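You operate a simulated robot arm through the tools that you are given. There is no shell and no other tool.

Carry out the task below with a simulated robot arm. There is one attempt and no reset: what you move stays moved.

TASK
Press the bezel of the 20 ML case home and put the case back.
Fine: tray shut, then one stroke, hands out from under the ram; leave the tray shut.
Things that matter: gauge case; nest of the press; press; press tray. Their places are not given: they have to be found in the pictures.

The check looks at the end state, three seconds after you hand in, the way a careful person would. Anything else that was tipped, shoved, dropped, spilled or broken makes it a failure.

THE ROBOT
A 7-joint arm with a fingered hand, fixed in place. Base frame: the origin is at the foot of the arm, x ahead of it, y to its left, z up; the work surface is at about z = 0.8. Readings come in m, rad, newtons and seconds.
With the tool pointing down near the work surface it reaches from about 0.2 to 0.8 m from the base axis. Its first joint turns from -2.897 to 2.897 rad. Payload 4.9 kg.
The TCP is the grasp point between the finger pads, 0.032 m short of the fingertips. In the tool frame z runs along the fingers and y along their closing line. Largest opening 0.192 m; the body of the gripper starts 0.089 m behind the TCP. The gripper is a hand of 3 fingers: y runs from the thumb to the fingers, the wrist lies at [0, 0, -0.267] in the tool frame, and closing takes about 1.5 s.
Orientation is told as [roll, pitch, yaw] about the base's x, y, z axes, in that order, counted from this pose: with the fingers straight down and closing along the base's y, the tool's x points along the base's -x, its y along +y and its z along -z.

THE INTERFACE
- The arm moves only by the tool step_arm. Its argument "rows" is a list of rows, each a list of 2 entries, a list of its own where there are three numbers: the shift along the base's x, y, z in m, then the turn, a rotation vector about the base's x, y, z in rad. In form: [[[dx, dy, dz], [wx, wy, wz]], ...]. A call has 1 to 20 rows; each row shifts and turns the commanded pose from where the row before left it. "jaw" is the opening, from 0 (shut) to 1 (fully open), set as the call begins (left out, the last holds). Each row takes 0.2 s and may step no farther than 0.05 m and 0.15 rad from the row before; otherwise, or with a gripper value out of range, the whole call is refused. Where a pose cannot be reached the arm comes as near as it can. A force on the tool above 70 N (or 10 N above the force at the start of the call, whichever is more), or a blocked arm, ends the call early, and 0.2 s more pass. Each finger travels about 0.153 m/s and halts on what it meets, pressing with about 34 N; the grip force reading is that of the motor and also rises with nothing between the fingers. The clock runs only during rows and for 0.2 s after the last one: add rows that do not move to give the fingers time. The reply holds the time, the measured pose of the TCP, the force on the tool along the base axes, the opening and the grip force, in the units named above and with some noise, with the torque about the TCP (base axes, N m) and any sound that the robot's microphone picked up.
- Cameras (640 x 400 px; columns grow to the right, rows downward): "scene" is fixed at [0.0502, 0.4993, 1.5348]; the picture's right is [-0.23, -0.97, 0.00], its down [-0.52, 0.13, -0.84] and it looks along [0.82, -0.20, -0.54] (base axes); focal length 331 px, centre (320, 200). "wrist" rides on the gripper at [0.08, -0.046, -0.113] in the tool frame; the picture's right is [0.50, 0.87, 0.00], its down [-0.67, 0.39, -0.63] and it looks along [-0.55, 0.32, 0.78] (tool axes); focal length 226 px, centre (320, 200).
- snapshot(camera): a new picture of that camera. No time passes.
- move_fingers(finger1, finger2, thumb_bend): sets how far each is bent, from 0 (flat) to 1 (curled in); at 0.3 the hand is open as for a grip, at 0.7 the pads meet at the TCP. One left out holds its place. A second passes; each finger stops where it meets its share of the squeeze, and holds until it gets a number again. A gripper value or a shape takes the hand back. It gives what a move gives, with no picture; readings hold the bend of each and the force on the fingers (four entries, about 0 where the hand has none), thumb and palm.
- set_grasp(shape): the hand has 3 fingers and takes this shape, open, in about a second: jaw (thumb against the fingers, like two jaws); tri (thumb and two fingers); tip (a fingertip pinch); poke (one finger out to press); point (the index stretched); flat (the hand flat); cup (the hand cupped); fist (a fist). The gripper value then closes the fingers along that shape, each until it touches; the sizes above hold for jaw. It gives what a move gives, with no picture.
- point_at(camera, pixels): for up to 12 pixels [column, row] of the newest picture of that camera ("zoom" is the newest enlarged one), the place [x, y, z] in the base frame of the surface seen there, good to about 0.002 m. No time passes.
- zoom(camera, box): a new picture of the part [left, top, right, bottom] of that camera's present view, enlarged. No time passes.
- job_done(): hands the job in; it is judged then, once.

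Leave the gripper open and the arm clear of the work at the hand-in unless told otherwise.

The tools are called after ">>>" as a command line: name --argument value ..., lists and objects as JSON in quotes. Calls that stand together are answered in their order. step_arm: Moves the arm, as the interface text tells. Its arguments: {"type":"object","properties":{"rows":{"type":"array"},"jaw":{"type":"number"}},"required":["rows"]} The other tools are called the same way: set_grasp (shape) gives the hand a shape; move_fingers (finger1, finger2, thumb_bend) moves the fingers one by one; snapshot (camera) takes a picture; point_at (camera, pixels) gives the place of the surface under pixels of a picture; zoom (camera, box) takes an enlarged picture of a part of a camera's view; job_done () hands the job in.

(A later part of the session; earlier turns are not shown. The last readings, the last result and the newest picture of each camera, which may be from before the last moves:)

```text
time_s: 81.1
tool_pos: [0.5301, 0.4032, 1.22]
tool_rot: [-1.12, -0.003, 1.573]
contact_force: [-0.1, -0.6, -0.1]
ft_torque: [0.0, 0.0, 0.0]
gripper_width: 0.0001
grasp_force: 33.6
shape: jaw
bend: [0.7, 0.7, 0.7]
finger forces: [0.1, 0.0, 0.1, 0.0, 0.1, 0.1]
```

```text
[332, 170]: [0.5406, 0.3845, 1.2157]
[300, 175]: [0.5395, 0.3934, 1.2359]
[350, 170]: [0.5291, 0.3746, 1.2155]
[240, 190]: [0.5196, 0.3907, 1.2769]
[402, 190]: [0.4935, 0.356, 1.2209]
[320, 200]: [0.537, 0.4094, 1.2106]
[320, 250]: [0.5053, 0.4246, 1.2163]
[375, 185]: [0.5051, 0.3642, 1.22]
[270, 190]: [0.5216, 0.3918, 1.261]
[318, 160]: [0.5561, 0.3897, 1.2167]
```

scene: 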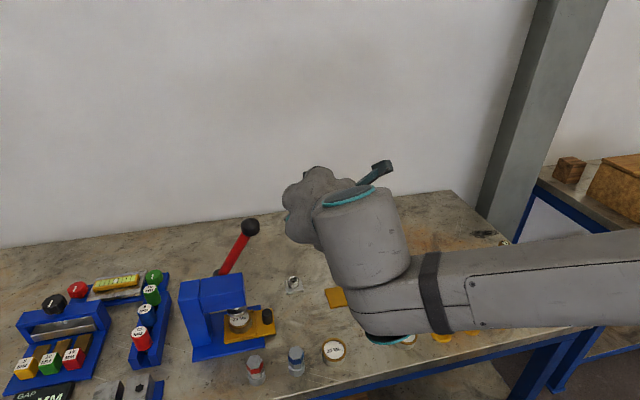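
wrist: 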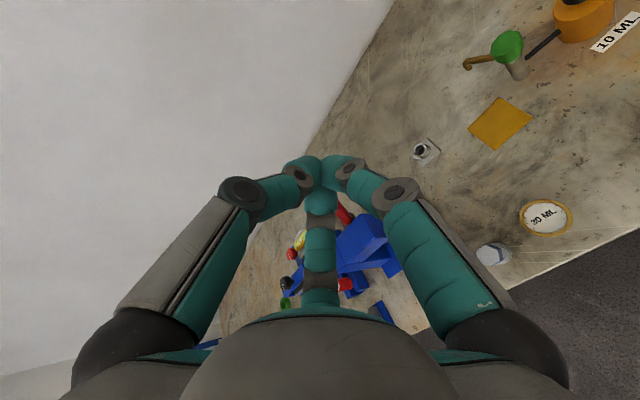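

The closed claw is compact, about 0.03–0.035 radius near the TCP. I go to a standoff on the far (+y) upper side of the ball at about (0.672, 0.587, 1.135), passing above the ball first.

>>> step_arm --rows '[[[0.0284, 0.0368, 0], [0, 0, 0]], [[0.0284, 0.0368, 0], [0, 0, 0]], [[0.0284, 0.0368, 0], [0, 0, 0]], [[0.0284, 0.0368, 0], [0, 0, 0]], [[0.0284, 0.0368, 0], [0, 0, 0]], [[0, 0, 0], [0, 0, 0]]]'

>>> snapshot --camera "scene"

>>> snapshot --camera "wrist"

```text
time_s: 82.5
tool_pos: [0.6679, 0.5872, 1.2206]
tool_rot: [-1.121, 0.0, 1.572]
contact_force: [-0.2, 0.9, -1.5]
ft_torque: [-0.02, -0.06, -0.03]
gripper_width: 0.0
grasp_force: 34.3
shape: jaw
bend: [0.7, 0.7, 0.7]
finger forces: [0.0, 0.0, 0.1, 0.0, 0.0, 0.1]
```

```text
taken
```

scene: 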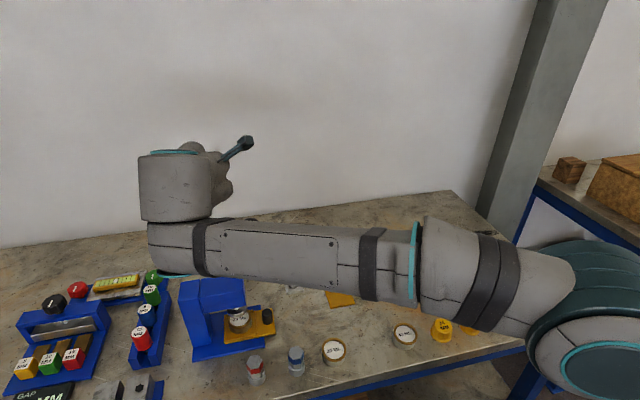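

```text
taken
```

wrist: 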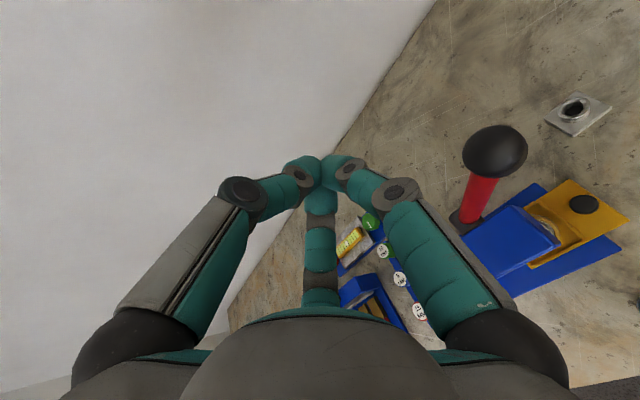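

Clear. I lower to the standoff beside the ball's upper +y side.

>>> step_arm --rows '[[[0.002, 0, -0.044], [0, 0, 0]], [[0.002, 0, -0.044], [0, 0, 0]], [[0, 0, 0], [0, 0, 0]]]'

>>> snapshot --camera "wrist"

>>> zoom --camera "scene" --box '[120, 130, 340, 300]'

```text
time_s: 83.3
tool_pos: [0.673, 0.5876, 1.1334]
tool_rot: [-1.119, -0.002, 1.572]
contact_force: [0.1, 0.1, -0.4]
ft_torque: [-0.01, 0.01, 0.04]
gripper_width: 0.0
grasp_force: 34.1
shape: jaw
bend: [0.7, 0.7, 0.7]
finger forces: [0.1, 0.0, 0.1, 0.0, 0.0, 0.0]
```

```text
taken
```

wrist: 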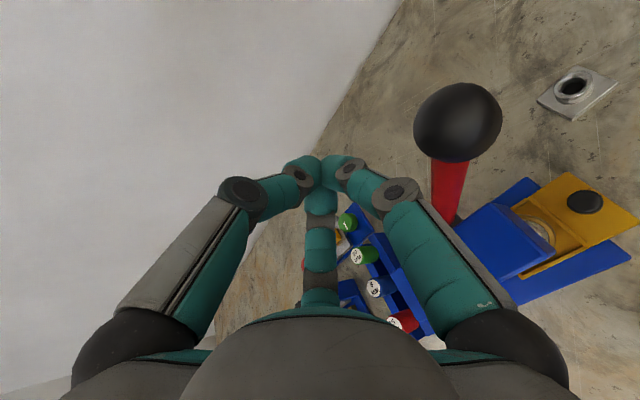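

```text
2.35 times, centred on (230, 215) of scene
```

zoom: 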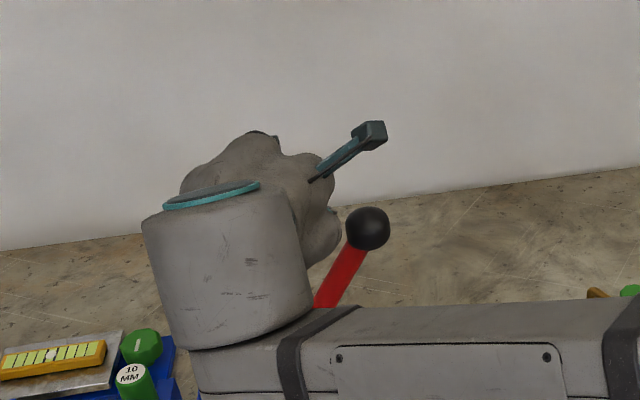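

I move in along the push direction to where contact should start, then a first 10° of arc, and look.

>>> step_arm --rows '[[[0, -0.014, -0.0095], [0, 0, 0]], [[0, -0.014, -0.0095], [0, 0, 0]], [[0, -0.007, -0.002], [0, 0, 0]], [[0, -0.007, -0.0019], [0, 0, 0]], [[0, -0.0068, -0.0026], [0, 0, 0]], [[0, -0.0068, -0.0026], [0, 0, 0]], [[0, 0, 0], [0, 0, 0]]]'

>>> snapshot --camera "wrist"

>>> zoom --camera "scene" --box '[120, 130, 340, 300]'

```text
time_s: 84.9
tool_pos: [0.675, 0.5307, 1.1047]
tool_rot: [-1.121, -0.002, 1.571]
contact_force: [-0.5, 0.2, 0.7]
ft_torque: [-0.04, -0.01, 0.01]
gripper_width: 0.0
grasp_force: 33.9
shape: jaw
bend: [0.7, 0.7, 0.7]
finger forces: [0.9, 0.0, 0.0, 0.0, 0.0, 0.0]
```

```text
taken
```

wrist: 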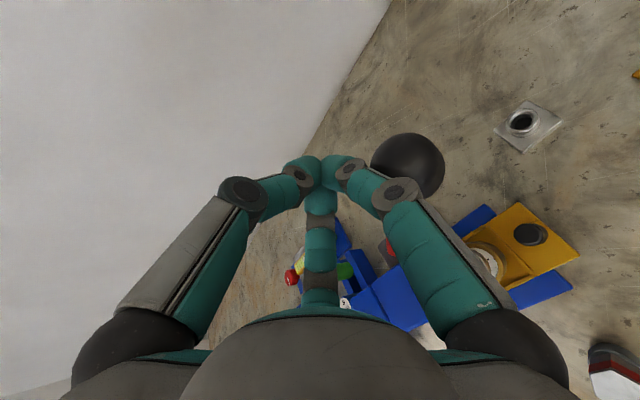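

```text
2.35 times, centred on (230, 215) of scene
```

zoom: 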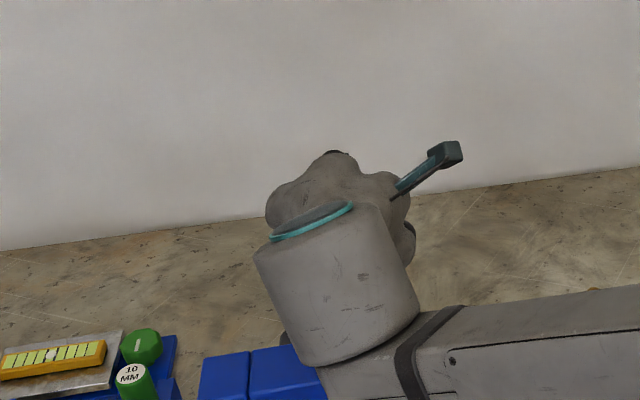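

The ball now touches the back of the index claw between its two knuckles (0.9 N on finger 1). I continue along the arc.

>>> step_arm --rows '[[[0, -0.0131, -0.0063], [0, 0, 0]], [[0, -0.0125, -0.0074], [0, 0, 0]], [[0, -0.0118, -0.0085], [0, 0, 0]], [[0, -0.011, -0.0094], [0, 0, 0]], [[0, 0, 0], [0, 0, 0]]]'

>>> snapshot --camera "wrist"

>>> point_at --camera "wrist" --pixels '[[420, 165], [410, 150], [430, 180], [395, 150]]'

```text
time_s: 86.1
tool_pos: [0.6751, 0.4848, 1.0735]
tool_rot: [-1.121, -0.002, 1.572]
contact_force: [-1.3, -0.1, 1.3]
ft_torque: [-0.02, 0.01, 0.01]
gripper_width: 0.0001
grasp_force: 34.0
shape: jaw
bend: [0.7, 0.7, 0.7]
finger forces: [1.5, 0.0, 0.1, 0.0, 0.0, 0.0]
```

```text
taken
```

wrist: 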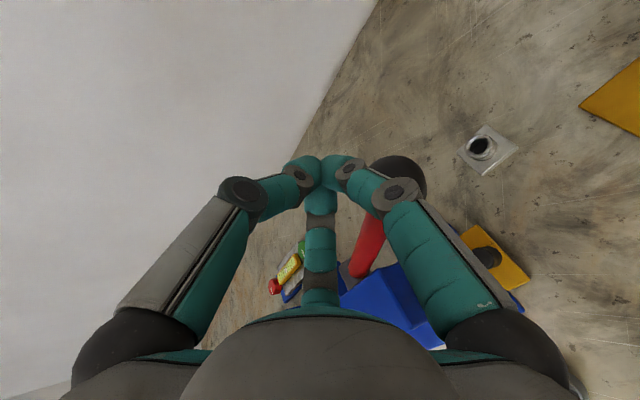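

```text
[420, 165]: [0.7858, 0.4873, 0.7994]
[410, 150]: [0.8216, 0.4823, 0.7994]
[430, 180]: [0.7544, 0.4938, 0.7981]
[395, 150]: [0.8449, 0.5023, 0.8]
```

The lever follows nicely. I carry on with the arc.

>>> step_arm --rows '[[[0, -0.0102, -0.0105], [0, 0, 0]], [[0, -0.0092, -0.0112], [0, 0, 0]], [[0, -0.0082, -0.012], [0, 0, 0]], [[0, -0.0071, -0.0127], [0, 0, 0]], [[0, 0, 0], [0, 0, 0]]]'

>>> snapshot --camera "wrist"

>>> snapshot --camera "scene"

```text
time_s: 87.3
tool_pos: [0.6749, 0.4484, 1.0259]
tool_rot: [-1.121, -0.001, 1.573]
contact_force: [0.2, -0.5, 2.5]
ft_torque: [-0.01, 0.0, 0.01]
gripper_width: 0.0
grasp_force: 33.7
shape: jaw
bend: [0.7, 0.7, 0.7]
finger forces: [2.0, 0.0, 0.0, 0.0, 0.1, 0.0]
```

```text
taken
```

wrist: 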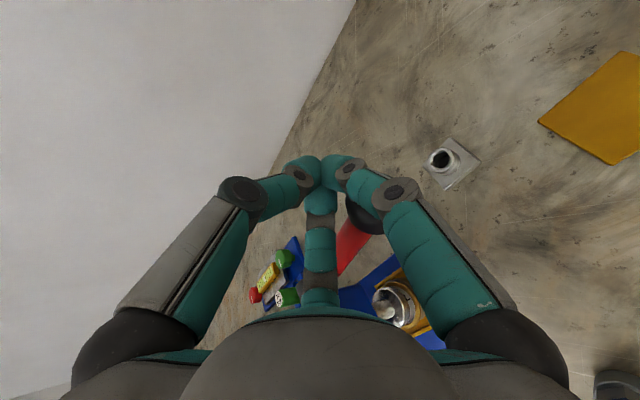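

```text
taken
```

scene: 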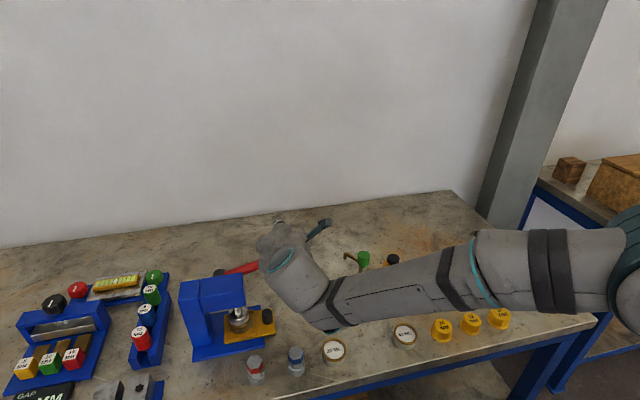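

I check the lever angle and ram from the visible shaft, at wrist px (350,240), and zoom on the ram in the scene.

>>> point_at --camera "wrist" --pixels '[[345, 250], [352, 240], [358, 230], [355, 210]]'

>>> zoom --camera "scene" --box '[195, 250, 295, 340]'

```text
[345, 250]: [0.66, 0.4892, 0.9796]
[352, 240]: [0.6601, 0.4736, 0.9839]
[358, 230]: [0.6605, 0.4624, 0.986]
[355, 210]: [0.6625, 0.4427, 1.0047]
```

```text
4.44 times, centred on (245, 295) of scene
```

zoom: 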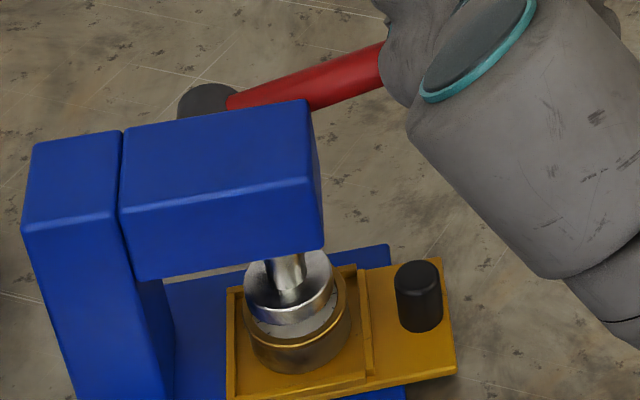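

Lever at about 11°, all well aligned. I continue downward in smaller sets.

>>> step_arm --rows '[[[0, -0.006, -0.0132], [0, 0, 0]], [[0, -0.0048, -0.0138], [0, 0, 0]], [[0, 0, 0], [0, 0, 0]]]'

>>> zoom --camera "scene" --box '[195, 250, 295, 340]'

>>> snapshot --camera "wrist"

```text
time_s: 88.1
tool_pos: [0.6753, 0.437, 1.0004]
tool_rot: [-1.121, -0.002, 1.573]
contact_force: [-0.1, -0.2, 2.6]
ft_torque: [-0.08, -0.01, 0.01]
gripper_width: 0.0
grasp_force: 33.9
shape: jaw
bend: [0.7, 0.7, 0.7]
finger forces: [2.2, 0.0, 0.1, 0.0, 0.0, 0.0]
```

```text
4.44 times, centred on (245, 295) of scene
```

zoom: 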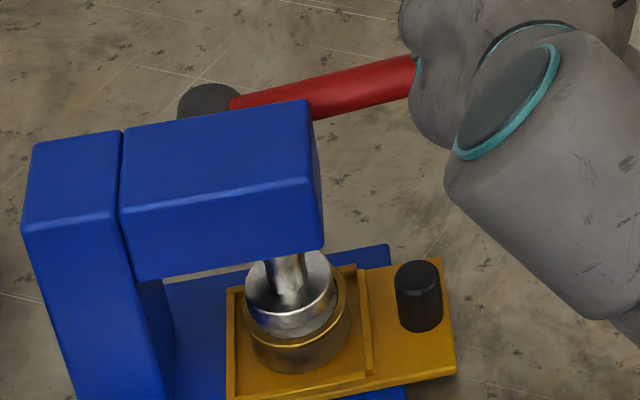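

```text
taken
```

wrist: 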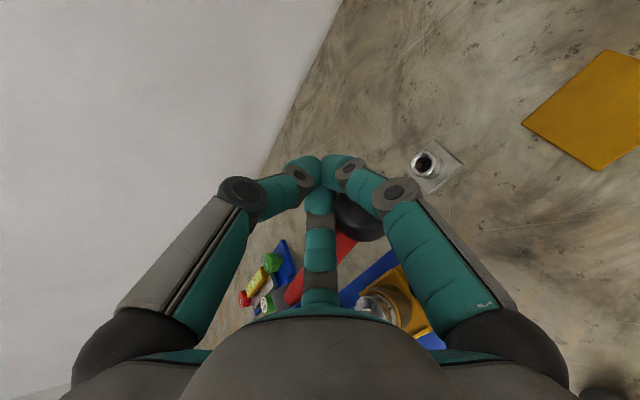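

Still smooth at about 2.5 N. Two more 5° steps.

>>> step_arm --rows '[[[0, -0.0036, -0.014], [0, 0, 0]], [[0, -0.0023, -0.0144], [0, 0, 0]], [[0, 0, 0], [0, 0, 0]]]'

>>> zoom --camera "scene" --box '[195, 250, 295, 340]'

>>> snapshot --camera "wrist"

```text
time_s: 88.9
tool_pos: [0.6739, 0.4321, 0.9705]
tool_rot: [-1.12, -0.002, 1.572]
contact_force: [1.8, 2.9, 4.0]
ft_torque: [0.12, 0.0, -0.03]
gripper_width: 0.0
grasp_force: 34.0
shape: jaw
bend: [0.7, 0.7, 0.7]
finger forces: [0.0, 4.3, 0.0, 0.0, 0.0, 0.0]
```

```text
4.44 times, centred on (245, 295) of scene
```

zoom: 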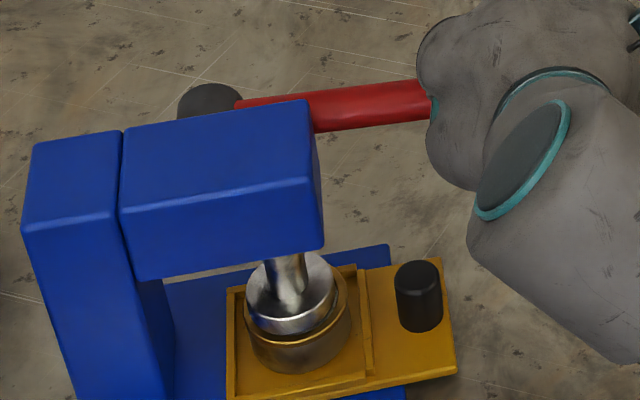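

```text
taken
```

wrist: 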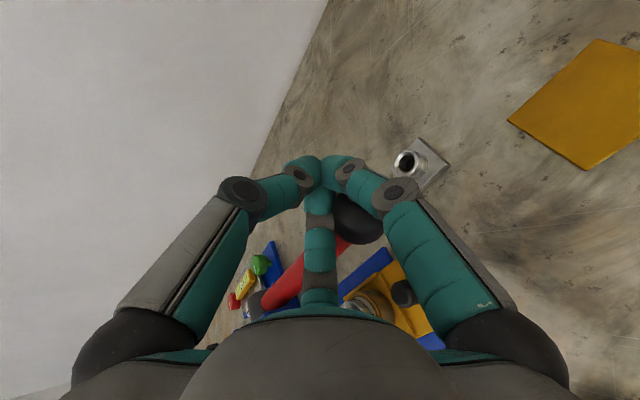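

Contact is now on the second finger, and the ram is nearly on the bezel. Smaller rows now, watching the force.

>>> step_arm --rows '[[[0, -0.0006, -0.0072], [0, 0, 0]], [[0, -0.0005, -0.0073], [0, 0, 0]], [[0, 0, 0], [0, 0, 0]]]'

>>> zoom --camera "scene" --box '[205, 280, 285, 345]'

>>> step_arm --rows '[[[0, 0.0001, -0.0072], [0, 0, 0]], [[0, 0.0001, -0.0073], [0, 0, 0]], [[0, 0, 0], [0, 0, 0]]]'

>>> zoom --camera "scene" --box '[205, 280, 285, 345]'

>>> snapshot --camera "wrist"

```text
time_s: 89.7
tool_pos: [0.675, 0.4322, 0.9551]
tool_rot: [-1.121, -0.001, 1.572]
contact_force: [0.5, 3.0, 3.7]
ft_torque: [0.15, 0.01, -0.01]
gripper_width: 0.0001
grasp_force: 34.1
shape: jaw
bend: [0.7, 0.7, 0.7]
finger forces: [0.1, 4.0, 0.0, 0.0, 0.0, 0.0]
```

```text
6.15 times, centred on (245, 312) of scene
```

zoom: 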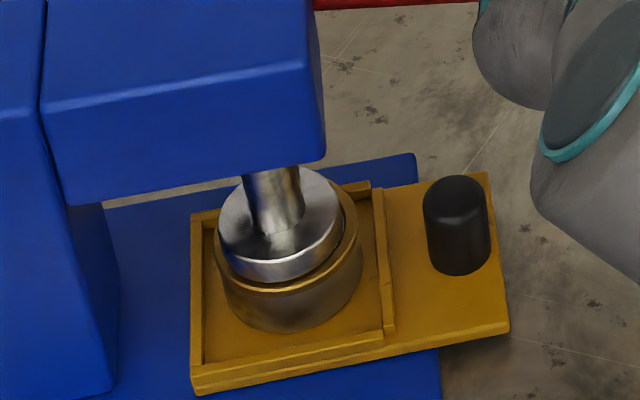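

```text
time_s: 90.5
tool_pos: [0.6766, 0.4325, 0.9467]
tool_rot: [-1.124, -0.004, 1.57]
contact_force: [-1.1, -1.7, 21.3]
ft_torque: [0.51, 0.2, 0.04]
gripper_width: 0.0001
grasp_force: 34.4
shape: jaw
bend: [0.7, 0.7, 0.7]
finger forces: [0.0, 20.9, 0.1, 0.1, 0.1, 0.0]
```

```text
6.15 times, centred on (245, 312) of scene
```

zoom: 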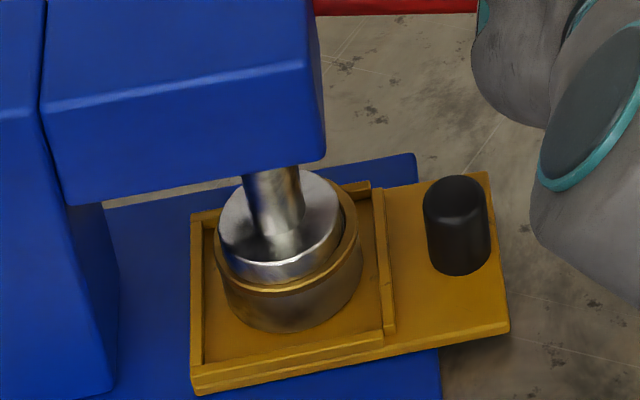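

```text
taken
```

wrist: 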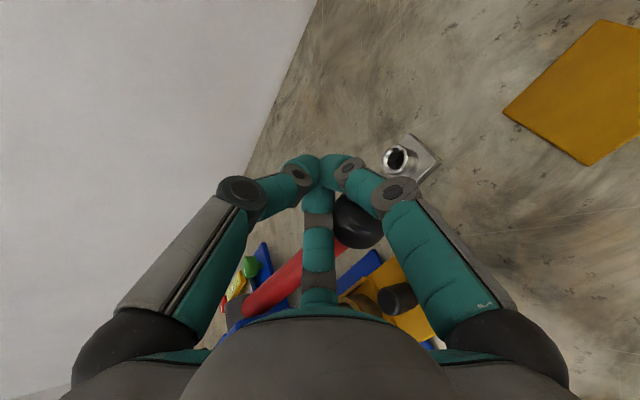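

Force rose to 21 N: the ram is on the bezel. I keep pressing in 3 mm rows.

>>> step_arm --rows '[[[0, 0.0002, -0.003], [0, 0, 0]], [[0, 0.0002, -0.003], [0, 0, 0]], [[0, 0, 0], [0, 0, 0]]]'

>>> zoom --camera "scene" --box '[222, 296, 266, 336]'

```text
time_s: 91.3
tool_pos: [0.6778, 0.4315, 0.942]
tool_rot: [-1.13, -0.008, 1.571]
contact_force: [-4.1, -8.7, 37.8]
ft_torque: [0.86, 0.39, 0.15]
gripper_width: 0.0002
grasp_force: 33.6
shape: jaw
bend: [0.7, 0.7, 0.7]
finger forces: [0.1, 37.5, 0.1, 0.0, 0.0, 0.0]
```

```text
10.00 times, centred on (244, 316) of scene
```

zoom: 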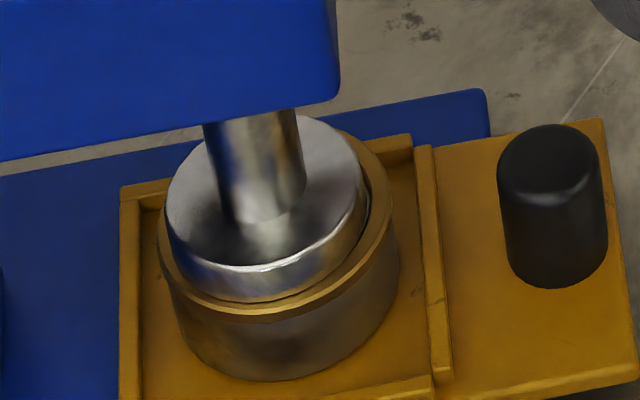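

Force is now 38 N and the lever is still giving a little. I press further, watching the limit.

>>> step_arm --rows '[[[0, 0.0003, -0.003], [0, 0, 0]], [[0, 0.0003, -0.003], [0, 0, 0]], [[0, 0, 0], [0, 0, 0]]]'

>>> zoom --camera "scene" --box '[222, 296, 266, 336]'

>>> point_at --camera "zoom" --pixels '[[180, 240], [330, 225], [240, 275], [240, 313], [385, 200], [375, 260], [170, 290]]'

```text
time_s: 92.1
tool_pos: [0.6781, 0.4345, 0.9412]
tool_rot: [-1.133, -0.01, 1.569]
contact_force: [-11.4, -14.2, 47.9]
ft_torque: [1.09, 0.66, 0.46]
gripper_width: 0.0
grasp_force: 34.1
shape: jaw
bend: [0.7, 0.7, 0.7]
finger forces: [0.0, 50.1, 0.1, 0.0, 0.1, 0.0]
```

```text
10.00 times, centred on (244, 316) of scene
```

zoom: 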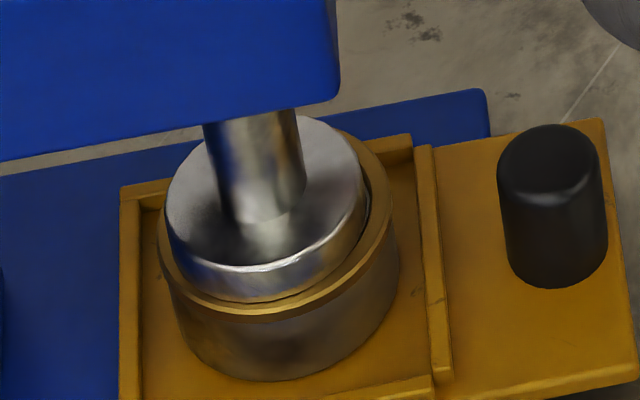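

```text
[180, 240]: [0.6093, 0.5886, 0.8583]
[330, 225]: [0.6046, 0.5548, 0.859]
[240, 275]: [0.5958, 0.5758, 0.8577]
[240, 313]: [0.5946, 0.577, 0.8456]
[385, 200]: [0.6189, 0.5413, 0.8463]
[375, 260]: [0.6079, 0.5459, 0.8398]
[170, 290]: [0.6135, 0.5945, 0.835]
```

The lever has stopped moving (0.8 mm for a 6 mm command) at about 50 N, so it looks bottomed. One last firm nudge to be sure, still below 70 N.

>>> step_arm --rows '[[[0, 0.0002, -0.002], [0, 0, 0]], [[0, 0.0002, -0.001], [0, 0, 0]], [[0, 0, 0], [0, 0, 0]], [[0, 0, 0], [0, 0, 0]]]'

>>> zoom --camera "scene" --box '[222, 296, 266, 336]'

>>> snapshot --camera "wrist"

```text
time_s: 93.1
tool_pos: [0.6782, 0.4332, 0.9407]
tool_rot: [-1.139, -0.013, 1.569]
contact_force: [-11.5, -14.7, 51.8]
ft_torque: [1.14, 0.72, 0.44]
gripper_width: 0.0
grasp_force: 33.8
shape: jaw
bend: [0.7, 0.7, 0.7]
finger forces: [0.1, 53.5, 0.0, 0.0, 0.1, 0.0]
```

```text
10.00 times, centred on (244, 316) of scene
```

zoom: 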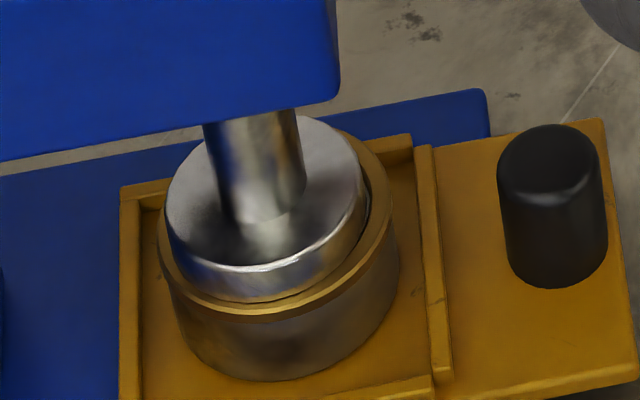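

```text
taken
```

wrist: 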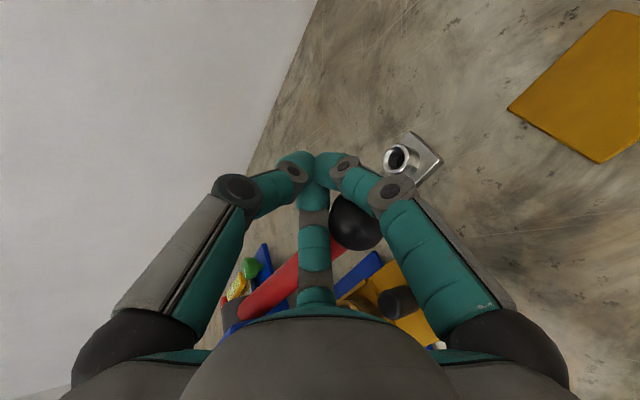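

The lever is fully bottomed (no movement at 54 N) and the ram sits squarely on the bezel. The stroke is done. I let the lever rise gently back along the same arc.

>>> step_arm --rows '[[[0, -0.0008, 0.0145], [0, 0, 0]], [[0, -0.0002, 0.0145], [0, 0, 0]], [[0, 0.0011, 0.0145], [0, 0, 0]], [[0, 0.0023, 0.0144], [0, 0, 0]], [[0, 0.0036, 0.014], [0, 0, 0]], [[0, 0.0048, 0.0138], [0, 0, 0]], [[0, 0.006, 0.0132], [0, 0, 0]], [[0, 0.0071, 0.0127], [0, 0, 0]], [[0, 0.0082, 0.012], [0, 0, 0]], [[0, 0.0092, 0.0112], [0, 0, 0]], [[0, 0, 0], [0, 0, 0]]]'

>>> snapshot --camera "wrist"

>>> step_arm --rows '[[[0, 0.0102, 0.0105], [0, 0, 0]], [[0, 0.011, 0.0094], [0, 0, 0]], [[0, 0.0118, 0.0085], [0, 0, 0]], [[0, 0.0125, 0.0074], [0, 0, 0]], [[0, 0.0131, 0.0063], [0, 0, 0]], [[0, 0.0136, 0.0052], [0, 0, 0]], [[0, 0.014, 0.0039], [0, 0, 0]], [[0, 0.014, 0.0095], [0, 0, 0]], [[0, 0.014, 0.0095], [0, 0, 0]], [[0, 0, 0], [0, 0, 0]]]'

>>> snapshot --camera "wrist"

>>> snapshot --camera "scene"

```text
time_s: 95.5
tool_pos: [0.6763, 0.4739, 1.0607]
tool_rot: [-1.12, 0.0, 1.575]
contact_force: [0.1, 1.0, 1.7]
ft_torque: [0.0, 0.01, 0.0]
gripper_width: 0.0
grasp_force: 34.1
shape: jaw
bend: [0.7, 0.7, 0.7]
finger forces: [1.4, 0.0, 0.0, 0.1, 0.0, 0.0]
```

```text
taken
```

wrist: 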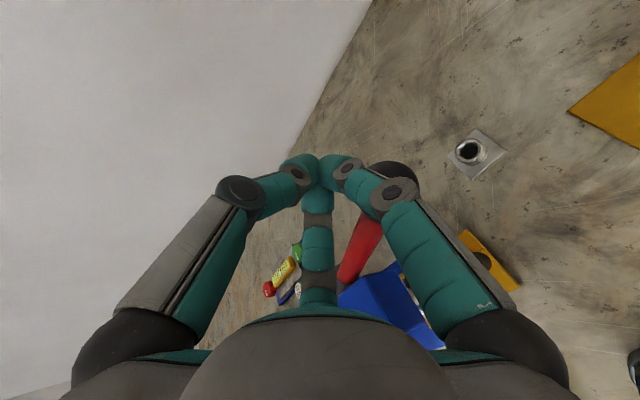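

```text
time_s: 97.7
tool_pos: [0.6759, 0.5897, 1.1325]
tool_rot: [-1.12, -0.002, 1.573]
contact_force: [0.3, 0.9, 0.3]
ft_torque: [-0.01, 0.0, 0.05]
gripper_width: 0.0
grasp_force: 33.9
shape: jaw
bend: [0.7, 0.7, 0.7]
finger forces: [0.0, 0.0, 0.0, 0.1, 0.0, 0.0]
```

```text
taken
```

wrist: 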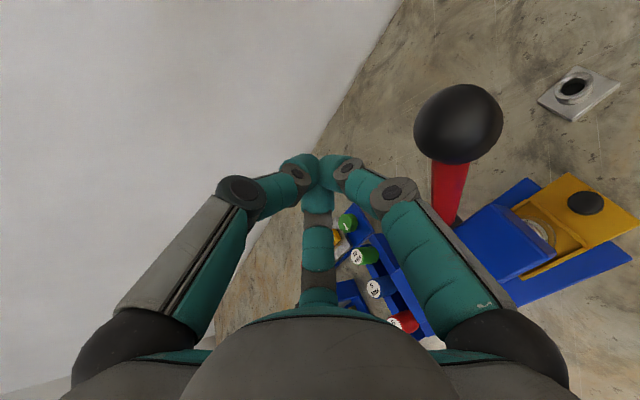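

```text
taken
```

scene: 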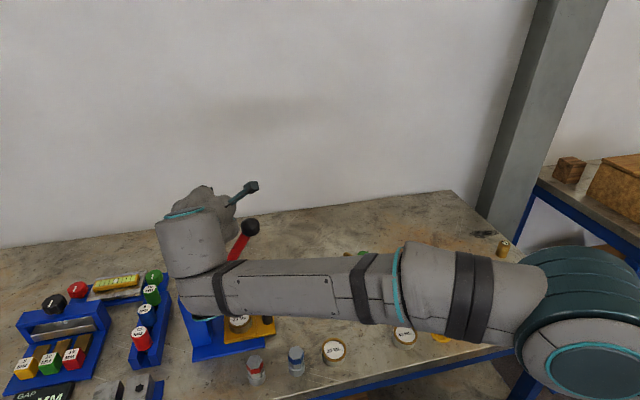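

The lever is back up and free. I retrace my way: up, then back over to free space, then straighten the hand again.

>>> step_arm --rows '[[[0, 0, 0.045], [0, 0, 0]], [[0, 0, 0.045], [0, 0, 0]], [[-0.0284, -0.0368, 0], [0, 0, 0]], [[-0.0284, -0.0368, 0], [0, 0, 0]], [[-0.0284, -0.0368, 0], [0, 0, 0]], [[-0.0284, -0.0368, 0], [0, 0, 0]], [[-0.0284, -0.0368, 0], [0, 0, 0]], [[0, 0, 0], [0, 0, 0]]]'

>>> step_arm --rows '[[[-0.01, -0.01, 0], [0, 0.14, 0]], [[-0.01, -0.01, 0], [0, 0.14, 0]], [[-0.01, -0.01, 0], [0, 0.14, 0]], [[-0.01, -0.01, 0], [0, 0.14, 0]], [[-0.01, -0.01, 0], [0, 0.14, 0]], [[-0.01, -0.01, 0], [0, 0.14, 0]], [[-0.01, -0.01, 0], [0, 0.14, 0]], [[-0.01, -0.01, 0], [0, 0.14, 0]], [[0, 0, 0], [0, 0, 0]]]'

>>> step_arm --rows '[[[0, 0, 0], [0, 0, -0.1428]], [[0, 0, 0], [0, 0, -0.1428]], [[0, 0, 0], [0, 0, -0.1428]], [[0, 0, 0], [0, 0, -0.1428]], [[0, 0, 0], [0, 0, -0.1428]], [[0, 0, 0], [0, 0, -0.1428]], [[0, 0, 0], [0, 0, -0.1428]], [[0, 0, 0], [0, 0, -0.1428]], [[0, 0, 0], [0, 0, -0.1428]], [[0, 0, 0], [0, 0, -0.1428]], [[0, 0, 0], [0, 0, -0.1428]], [[0, 0, 0], [0, 0, 0]]]' --jaw 0.3

>>> snapshot --camera "scene"

>>> zoom --camera "scene" --box '[205, 280, 285, 345]'

```text
time_s: 99.5
tool_pos: [0.5328, 0.4029, 1.2219]
tool_rot: [-1.12, -0.002, 1.572]
contact_force: [-0.9, 0.1, 0.2]
ft_torque: [0.01, 0.0, -0.01]
gripper_width: 0.0
grasp_force: 34.0
shape: jaw
bend: [0.7, 0.7, 0.7]
finger forces: [0.0, 0.0, 0.0, 0.0, 0.1, 0.0]
```

```text
time_s: 101.5
tool_pos: [0.4541, 0.3242, 1.2217]
tool_rot: [0.002, -0.003, 1.569]
contact_force: [0.0, -0.2, 0.4]
ft_torque: [-0.02, 0.04, -0.02]
gripper_width: 0.0
grasp_force: 33.8
shape: jaw
bend: [0.7, 0.7, 0.7]
finger forces: [0.0, 0.1, 0.0, 0.0, 0.0, 0.0]
```

```text
time_s: 104.1
tool_pos: [0.4527, 0.3239, 1.2222]
tool_rot: [0.0, -0.002, 0.0]
contact_force: [-0.5, 0.3, -0.1]
ft_torque: [0.01, 0.01, 0.02]
gripper_width: 0.0574
grasp_force: 0.0
shape: jaw
bend: [0.48, 0.48, 0.7]
finger forces: [0.0, 0.0, 0.0, 0.0, 0.0, 0.1]
```

```text
taken
```

scene: 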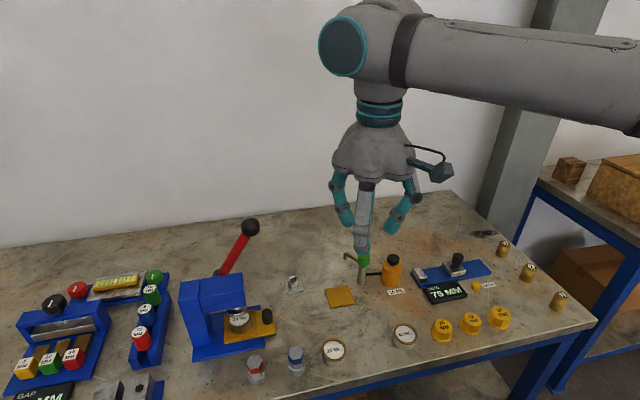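

```text
6.15 times, centred on (245, 312) of scene
```

zoom: 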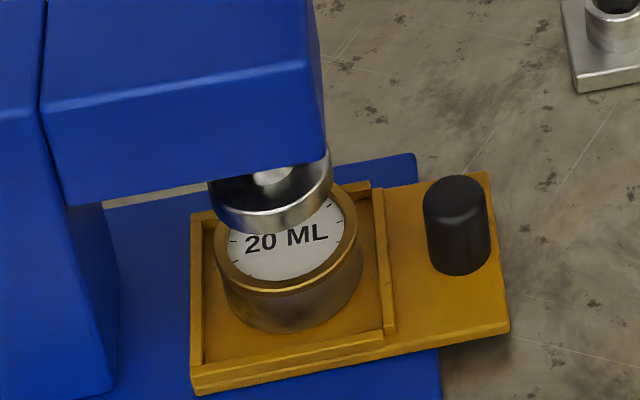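

The bezel looks flush now and the ram is up. Next I open the tray by its knob the same way as before (tilt 0.3).

>>> step_arm --rows '[[[0.0279, 0.016, -0.0337], [0.15, 0, 0]], [[0.0279, 0.016, -0.0337], [0.15, 0, 0]], [[0.0279, 0.016, -0.0337], [0, 0, 0]], [[0.0279, 0.016, -0.0337], [0, 0, 0]], [[0.0279, 0.016, -0.0337], [0, 0, 0]], [[0.0279, 0.016, -0.0337], [0, 0, 0]], [[0, 0.0205, -0.032], [0, 0, 0]], [[0, 0.0205, -0.0325], [0, 0, 0]], [[0, 0, 0], [0, 0, 0]], [[0, 0, 0], [0, 0, 0]]]'

>>> snapshot --camera "wrist"

```text
time_s: 106.3
tool_pos: [0.622, 0.4592, 0.9549]
tool_rot: [0.3, -0.001, 0.0]
contact_force: [-0.1, -0.5, -0.7]
ft_torque: [0.01, 0.01, 0.02]
gripper_width: 0.0574
grasp_force: 0.1
shape: jaw
bend: [0.48, 0.48, 0.7]
finger forces: [0.1, 0.1, 0.0, 0.0, 0.0, 0.0]
```

```text
taken
```

wrist: 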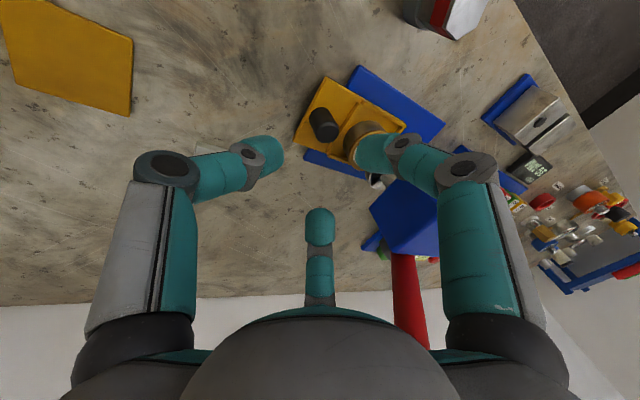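

At the standoff, I descend along the tool axis to the knob.

>>> step_arm --rows '[[[-0.0005, 0.0085, -0.026], [0, 0, 0]], [[-0.0005, 0.0085, -0.026], [0, 0, 0]], [[0, 0.0085, -0.026], [0, 0, 0]], [[0, 0.005, -0.0165], [0, 0, 0]], [[0, 0, 0], [0, 0, 0]]]'

>>> zoom --camera "wrist" --box '[220, 80, 420, 270]'

```text
time_s: 107.5
tool_pos: [0.6191, 0.491, 0.8594]
tool_rot: [0.3, -0.001, -0.001]
contact_force: [-0.2, 0.8, -0.5]
ft_torque: [0.0, -0.02, 0.0]
gripper_width: 0.0573
grasp_force: 0.1
shape: jaw
bend: [0.48, 0.48, 0.7]
finger forces: [0.1, 0.0, 0.0, 0.0, 0.0, 0.1]
```

```text
2.11 times, centred on (320, 175) of wrist
```

zoom: 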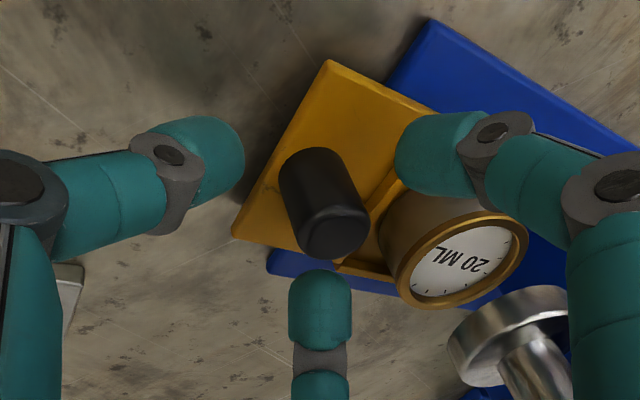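

Aligned as before. I close on the knob and pull the tray out 0.118 m, in steps.

>>> step_arm --rows '[[[0, 0, 0], [0, 0, 0]], [[0, 0, 0], [0, 0, 0]], [[0, 0, 0], [0, 0, 0]], [[0, 0, 0], [0, 0, 0]], [[0, 0, 0], [0, 0, 0]], [[0, 0, 0], [0, 0, 0]]]' --jaw 0.05

>>> step_arm --rows '[[[0, -0.005, 0], [0, 0, 0]], [[0, -0.01, 0], [0, 0, 0]], [[0, -0.01, 0], [0, 0, 0]], [[0, -0.01, 0], [0, 0, 0]], [[0, -0.01, 0], [0, 0, 0]], [[0, -0.01, 0], [0, 0, 0]], [[0, -0.01, 0], [0, 0, 0]], [[0, -0.01, 0], [0, 0, 0]], [[0, -0.01, 0], [0, 0, 0]], [[0, -0.01, 0], [0, 0, 0]], [[0, -0.008, 0], [0, 0, 0]], [[0, -0.005, 0], [0, 0, 0]]]'

>>> zoom --camera "scene" --box '[210, 240, 338, 340]'

```text
time_s: 108.9
tool_pos: [0.6187, 0.4914, 0.8598]
tool_rot: [0.3, -0.003, 0.0]
contact_force: [2.1, 1.4, -1.2]
ft_torque: [-0.03, -0.02, 0.0]
gripper_width: 0.0153
grasp_force: 34.5
shape: jaw
bend: [0.62, 0.62, 0.7]
finger forces: [30.1, 32.4, 0.1, 0.1, 29.1, 0.0]
```

```text
time_s: 111.5
tool_pos: [0.6197, 0.3831, 0.8606]
tool_rot: [0.298, 0.0, 0.001]
contact_force: [-8.6, 0.6, -8.6]
ft_torque: [-0.14, 0.2, 0.03]
gripper_width: 0.0152
grasp_force: 34.3
shape: jaw
bend: [0.62, 0.62, 0.7]
finger forces: [32.3, 30.7, 0.0, 0.0, 31.7, 0.0]
```

```text
4.00 times, centred on (274, 290) of scene
```

zoom: 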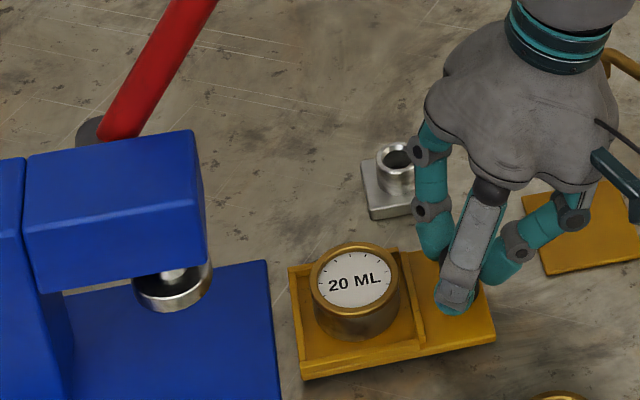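

Out by 0.108 m; I pull the last 12 mm gently to near the stop.

>>> step_arm --rows '[[[0, -0.004, 0], [0, 0, 0]], [[0, -0.004, 0], [0, 0, 0]], [[0, -0.004, 0], [0, 0, 0]], [[0, 0, 0], [0, 0, 0]]]'

>>> step_arm --rows '[[[0, 0, 0], [0, 0, 0]], [[0, 0, 0], [0, 0, 0]], [[0, 0, 0], [0, 0, 0]], [[0, -0.012, 0.038], [0, 0, 0]], [[0, -0.012, 0.038], [0, 0, 0]], [[0, -0.012, 0.038], [0, 0, 0]], [[0, -0.012, 0.038], [0, 0, 0]], [[0, 0, 0], [0, 0, 0]]]' --jaw 0.3

>>> zoom --camera "scene" --box '[264, 290, 324, 340]'

>>> point_at --camera "zoom" --pixels '[[182, 140], [352, 165], [280, 76], [255, 222], [205, 100], [330, 200], [265, 170], [245, 270], [130, 200], [385, 230], [155, 290]]'

```text
time_s: 112.5
tool_pos: [0.6201, 0.3724, 0.8605]
tool_rot: [0.296, -0.001, -0.001]
contact_force: [-6.8, 0.7, -11.6]
ft_torque: [-0.19, 0.16, 0.03]
gripper_width: 0.0154
grasp_force: 34.2
shape: jaw
bend: [0.62, 0.62, 0.7]
finger forces: [31.3, 30.7, 0.0, 0.1, 31.4, 0.1]
```

```text
time_s: 114.3
tool_pos: [0.6173, 0.3219, 1.0138]
tool_rot: [0.3, -0.001, 0.0]
contact_force: [0.1, 0.0, 0.7]
ft_torque: [-0.02, -0.03, -0.02]
gripper_width: 0.0573
grasp_force: 0.1
shape: jaw
bend: [0.79, 0.79, 0.7]
finger forces: [0.0, 0.0, 0.1, 0.0, 0.1, 0.0]
```

```text
8.00 times, centred on (294, 315) of scene
```

zoom: 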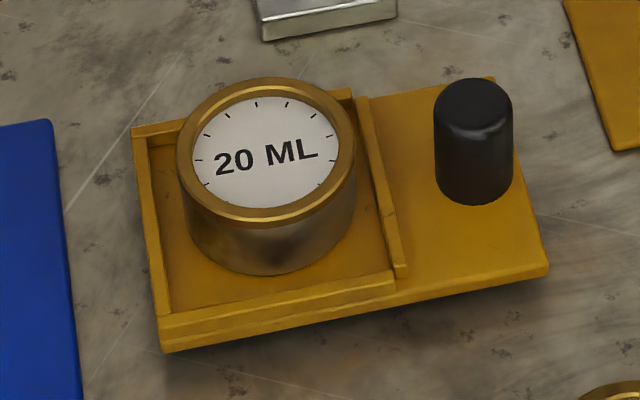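

```text
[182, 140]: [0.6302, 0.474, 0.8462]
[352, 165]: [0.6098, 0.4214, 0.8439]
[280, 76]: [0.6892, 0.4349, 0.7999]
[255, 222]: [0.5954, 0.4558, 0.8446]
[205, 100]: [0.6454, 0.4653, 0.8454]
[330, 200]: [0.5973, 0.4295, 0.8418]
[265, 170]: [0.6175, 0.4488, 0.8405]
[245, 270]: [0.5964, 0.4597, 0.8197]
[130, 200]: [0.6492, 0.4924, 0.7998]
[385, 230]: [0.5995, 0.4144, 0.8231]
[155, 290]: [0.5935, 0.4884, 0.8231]
```

The bezel top now reads an even 0.844–0.846 all round (it was 0.847–0.852 and tilted), so it is home. The tray and case are where they were before. I turn the hand back to the case-grip orientation (yaw 0.52, tilt 0.06) and retrace the path to the case.

>>> step_arm --rows '[[[0, 0, 0], [-0.15, 0, 0]], [[0, 0, 0], [-0.15, 0, 0]], [[0, -0.006, 0], [0, 0, 0.131]], [[0.0015, -0.006, 0], [0, 0, 0.131]], [[0.001, -0.006, -0.002], [0, 0, 0.131]], [[0, -0.006, -0.003], [0, 0, 0.131]], [[0, 0, 0], [0.06, 0, 0]], [[0, 0, 0], [0, 0, 0]], [[0, 0, 0], [0, 0, 0]]]' --jaw 0.36

>>> step_arm --rows '[[[0, 0, 0], [0, 0, 0]]]'

>>> step_arm --rows '[[[0, 0, 0], [0, 0, 0]]]'

```text
time_s: 116.3
tool_pos: [0.6237, 0.2989, 1.0084]
tool_rot: [0.053, -0.033, 0.523]
contact_force: [0.7, 0.1, 0.0]
ft_torque: [-0.02, 0.0, 0.01]
gripper_width: 0.0689
grasp_force: 0.1
shape: jaw
bend: [0.44, 0.44, 0.7]
finger forces: [0.0, 0.0, 0.0, 0.0, 0.1, 0.0]
```

```text
time_s: 116.7
tool_pos: [0.6225, 0.2989, 1.0069]
tool_rot: [0.053, -0.033, 0.524]
contact_force: [0.3, -0.3, 0.2]
ft_torque: [0.0, 0.02, -0.03]
gripper_width: 0.0687
grasp_force: 0.0
shape: jaw
bend: [0.44, 0.44, 0.7]
finger forces: [0.0, 0.0, 0.0, 0.1, 0.0, 0.1]
```

```text
time_s: 117.1
tool_pos: [0.6227, 0.2998, 1.0083]
tool_rot: [0.052, -0.032, 0.523]
contact_force: [0.0, -0.8, 0.2]
ft_torque: [-0.03, 0.02, 0.01]
gripper_width: 0.0687
grasp_force: 0.1
shape: jaw
bend: [0.44, 0.44, 0.7]
finger forces: [0.0, 0.0, 0.0, 0.1, 0.0, 0.1]
```

Pose (0.6228, 0.2993, 1.008). I move over the case to about z 0.89 and check the alignment.

>>> step_arm --rows '[[[-0.0025, 0.038, 0], [0, 0, 0]], [[0, 0.04, -0.03], [0, 0, 0]], [[0, 0.04, -0.03], [0, 0, 0]], [[0, 0.02, -0.03], [0, 0, 0]], [[0, 0.0105, -0.028], [0, 0, 0]], [[0, 0, 0], [0, 0, 0]]]'

>>> zoom --camera "wrist" --box '[220, 60, 420, 270]'

>>> point_at --camera "zoom" --pixels '[[225, 180], [415, 180], [320, 310], [255, 195], [385, 190], [320, 250], [320, 130]]'

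```text
time_s: 118.5
tool_pos: [0.6197, 0.447, 0.8911]
tool_rot: [0.053, -0.031, 0.525]
contact_force: [0.2, -0.1, 0.1]
ft_torque: [0.02, 0.04, 0.03]
gripper_width: 0.0687
grasp_force: 0.1
shape: jaw
bend: [0.44, 0.44, 0.7]
finger forces: [0.1, 0.0, 0.0, 0.0, 0.0, 0.0]
```

```text
1.90 times, centred on (320, 165) of wrist
```

zoom: 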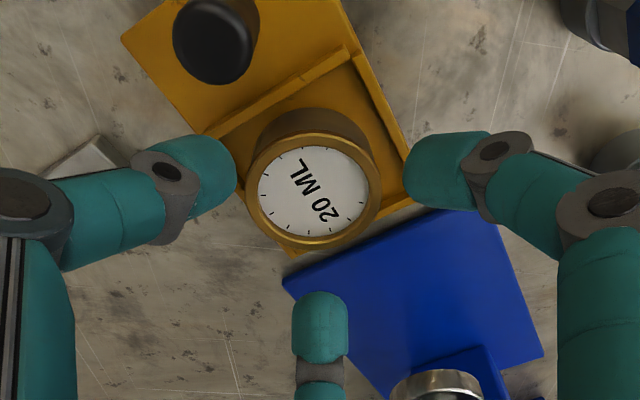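

```text
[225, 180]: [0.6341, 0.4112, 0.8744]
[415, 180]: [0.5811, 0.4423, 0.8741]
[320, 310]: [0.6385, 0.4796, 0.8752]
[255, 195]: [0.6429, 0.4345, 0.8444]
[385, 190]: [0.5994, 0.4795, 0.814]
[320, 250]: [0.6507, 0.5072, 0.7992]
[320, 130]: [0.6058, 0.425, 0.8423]
```

Centred over the case. I descend the remaining 0.032 and then grip.

>>> step_arm --rows '[[[0, 0, -0.015], [0, 0, 0]], [[0, 0.0005, -0.01], [0, 0, 0]], [[0, 0, -0.0065], [0, 0, 0]], [[0, 0, 0], [0, 0, 0]]]'

>>> zoom --camera "scene" --box '[264, 290, 324, 340]'

>>> zoom --camera "wrist" --box '[220, 60, 420, 270]'

```text
time_s: 119.5
tool_pos: [0.6201, 0.4486, 0.86]
tool_rot: [0.053, -0.033, 0.524]
contact_force: [-0.8, -0.2, 0.0]
ft_torque: [-0.05, -0.03, 0.02]
gripper_width: 0.0687
grasp_force: 0.0
shape: jaw
bend: [0.44, 0.44, 0.7]
finger forces: [0.2, 0.0, 0.1, 0.1, 0.0, 0.1]
```

```text
8.00 times, centred on (294, 315) of scene
```

zoom: 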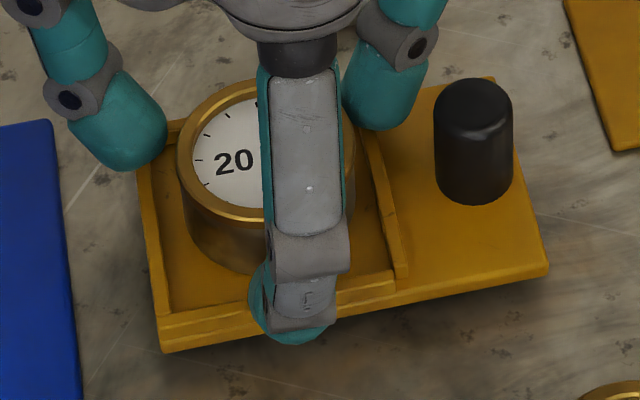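

```text
1.90 times, centred on (320, 165) of wrist
```

zoom: 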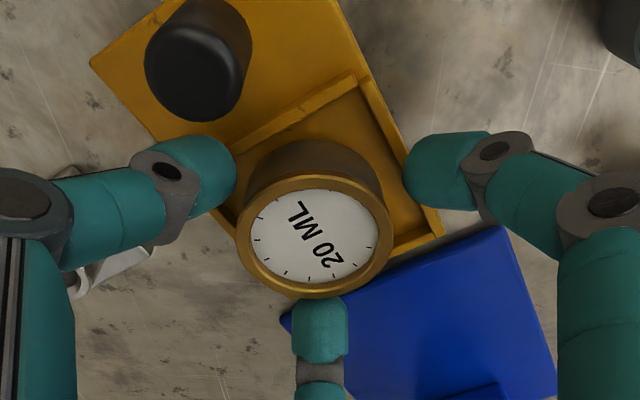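

Same geometry as before. Grip the case.

>>> step_arm --rows '[[[0, 0, 0], [0, 0, 0]], [[0, 0, 0], [0, 0, 0]], [[0, 0, 0], [0, 0, 0]], [[0, 0, 0], [0, 0, 0]], [[0, 0, 0], [0, 0, 0]]]' --jaw 0.2

>>> step_arm --rows '[[[0, 0, 0.01], [0, 0, 0]], [[0, 0, 0.02], [0, 0, 0]], [[0, 0, 0.019], [0, 0, 0]], [[0, 0, 0], [0, 0, 0]]]'

>>> zoom --camera "scene" --box '[230, 250, 350, 340]'

>>> zoom --camera "wrist" --box '[260, 120, 380, 240]'

>>> point_at --camera "zoom" --pixels '[[205, 250], [320, 330], [440, 235], [320, 120], [225, 180], [415, 170], [230, 290], [410, 300]]'

```text
time_s: 120.7
tool_pos: [0.6203, 0.4493, 0.8584]
tool_rot: [0.052, -0.031, 0.524]
contact_force: [0.4, -0.3, 1.1]
ft_torque: [-0.02, -0.05, 0.0]
gripper_width: 0.0464
grasp_force: 33.5
shape: jaw
bend: [0.78, 0.51, 0.7]
finger forces: [30.7, 31.1, 0.0, 0.0, 31.7, 0.1]
```

```text
time_s: 121.7
tool_pos: [0.6203, 0.4481, 0.9072]
tool_rot: [0.053, -0.032, 0.524]
contact_force: [-1.0, 0.6, -1.7]
ft_torque: [0.04, -0.01, -0.05]
gripper_width: 0.0465
grasp_force: 33.9
shape: jaw
bend: [0.78, 0.51, 0.7]
finger forces: [30.6, 31.0, 0.0, 0.1, 31.5, 0.1]
```

```text
4.44 times, centred on (290, 295) of scene
```

zoom: 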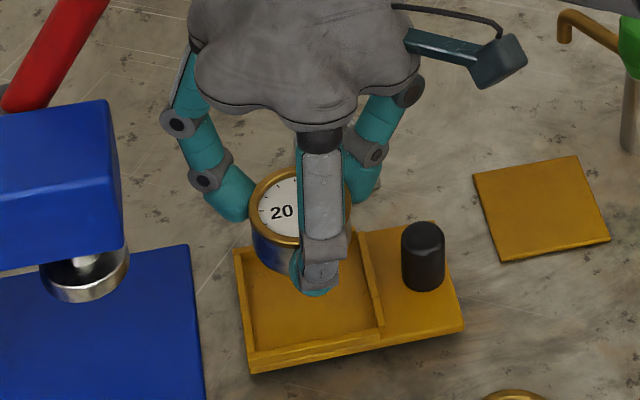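

```text
3.33 times, centred on (320, 180) of wrist
```

zoom: 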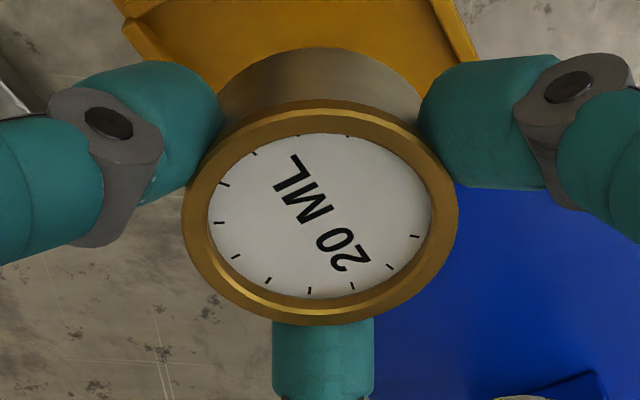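

```text
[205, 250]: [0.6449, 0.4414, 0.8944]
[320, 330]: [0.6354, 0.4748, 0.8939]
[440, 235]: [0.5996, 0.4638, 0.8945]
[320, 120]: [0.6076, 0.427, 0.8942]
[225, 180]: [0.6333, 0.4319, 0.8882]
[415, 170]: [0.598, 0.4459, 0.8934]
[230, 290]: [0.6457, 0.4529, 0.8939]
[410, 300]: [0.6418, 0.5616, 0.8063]
```

The case lifts cleanly and the bezel is level at 0.894. I measure its centre with opposite rim points, so I can put it back on its exact spot.

>>> point_at --camera "zoom" --pixels '[[195, 212], [445, 212], [320, 112], [320, 312], [232, 141], [408, 283], [232, 283], [408, 141]]'

```text
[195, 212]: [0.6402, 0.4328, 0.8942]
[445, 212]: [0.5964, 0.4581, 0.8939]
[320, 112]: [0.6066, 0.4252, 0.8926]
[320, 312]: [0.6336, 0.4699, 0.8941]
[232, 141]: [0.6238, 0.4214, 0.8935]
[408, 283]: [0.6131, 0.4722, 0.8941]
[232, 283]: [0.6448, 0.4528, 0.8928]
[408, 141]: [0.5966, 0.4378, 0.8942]
```

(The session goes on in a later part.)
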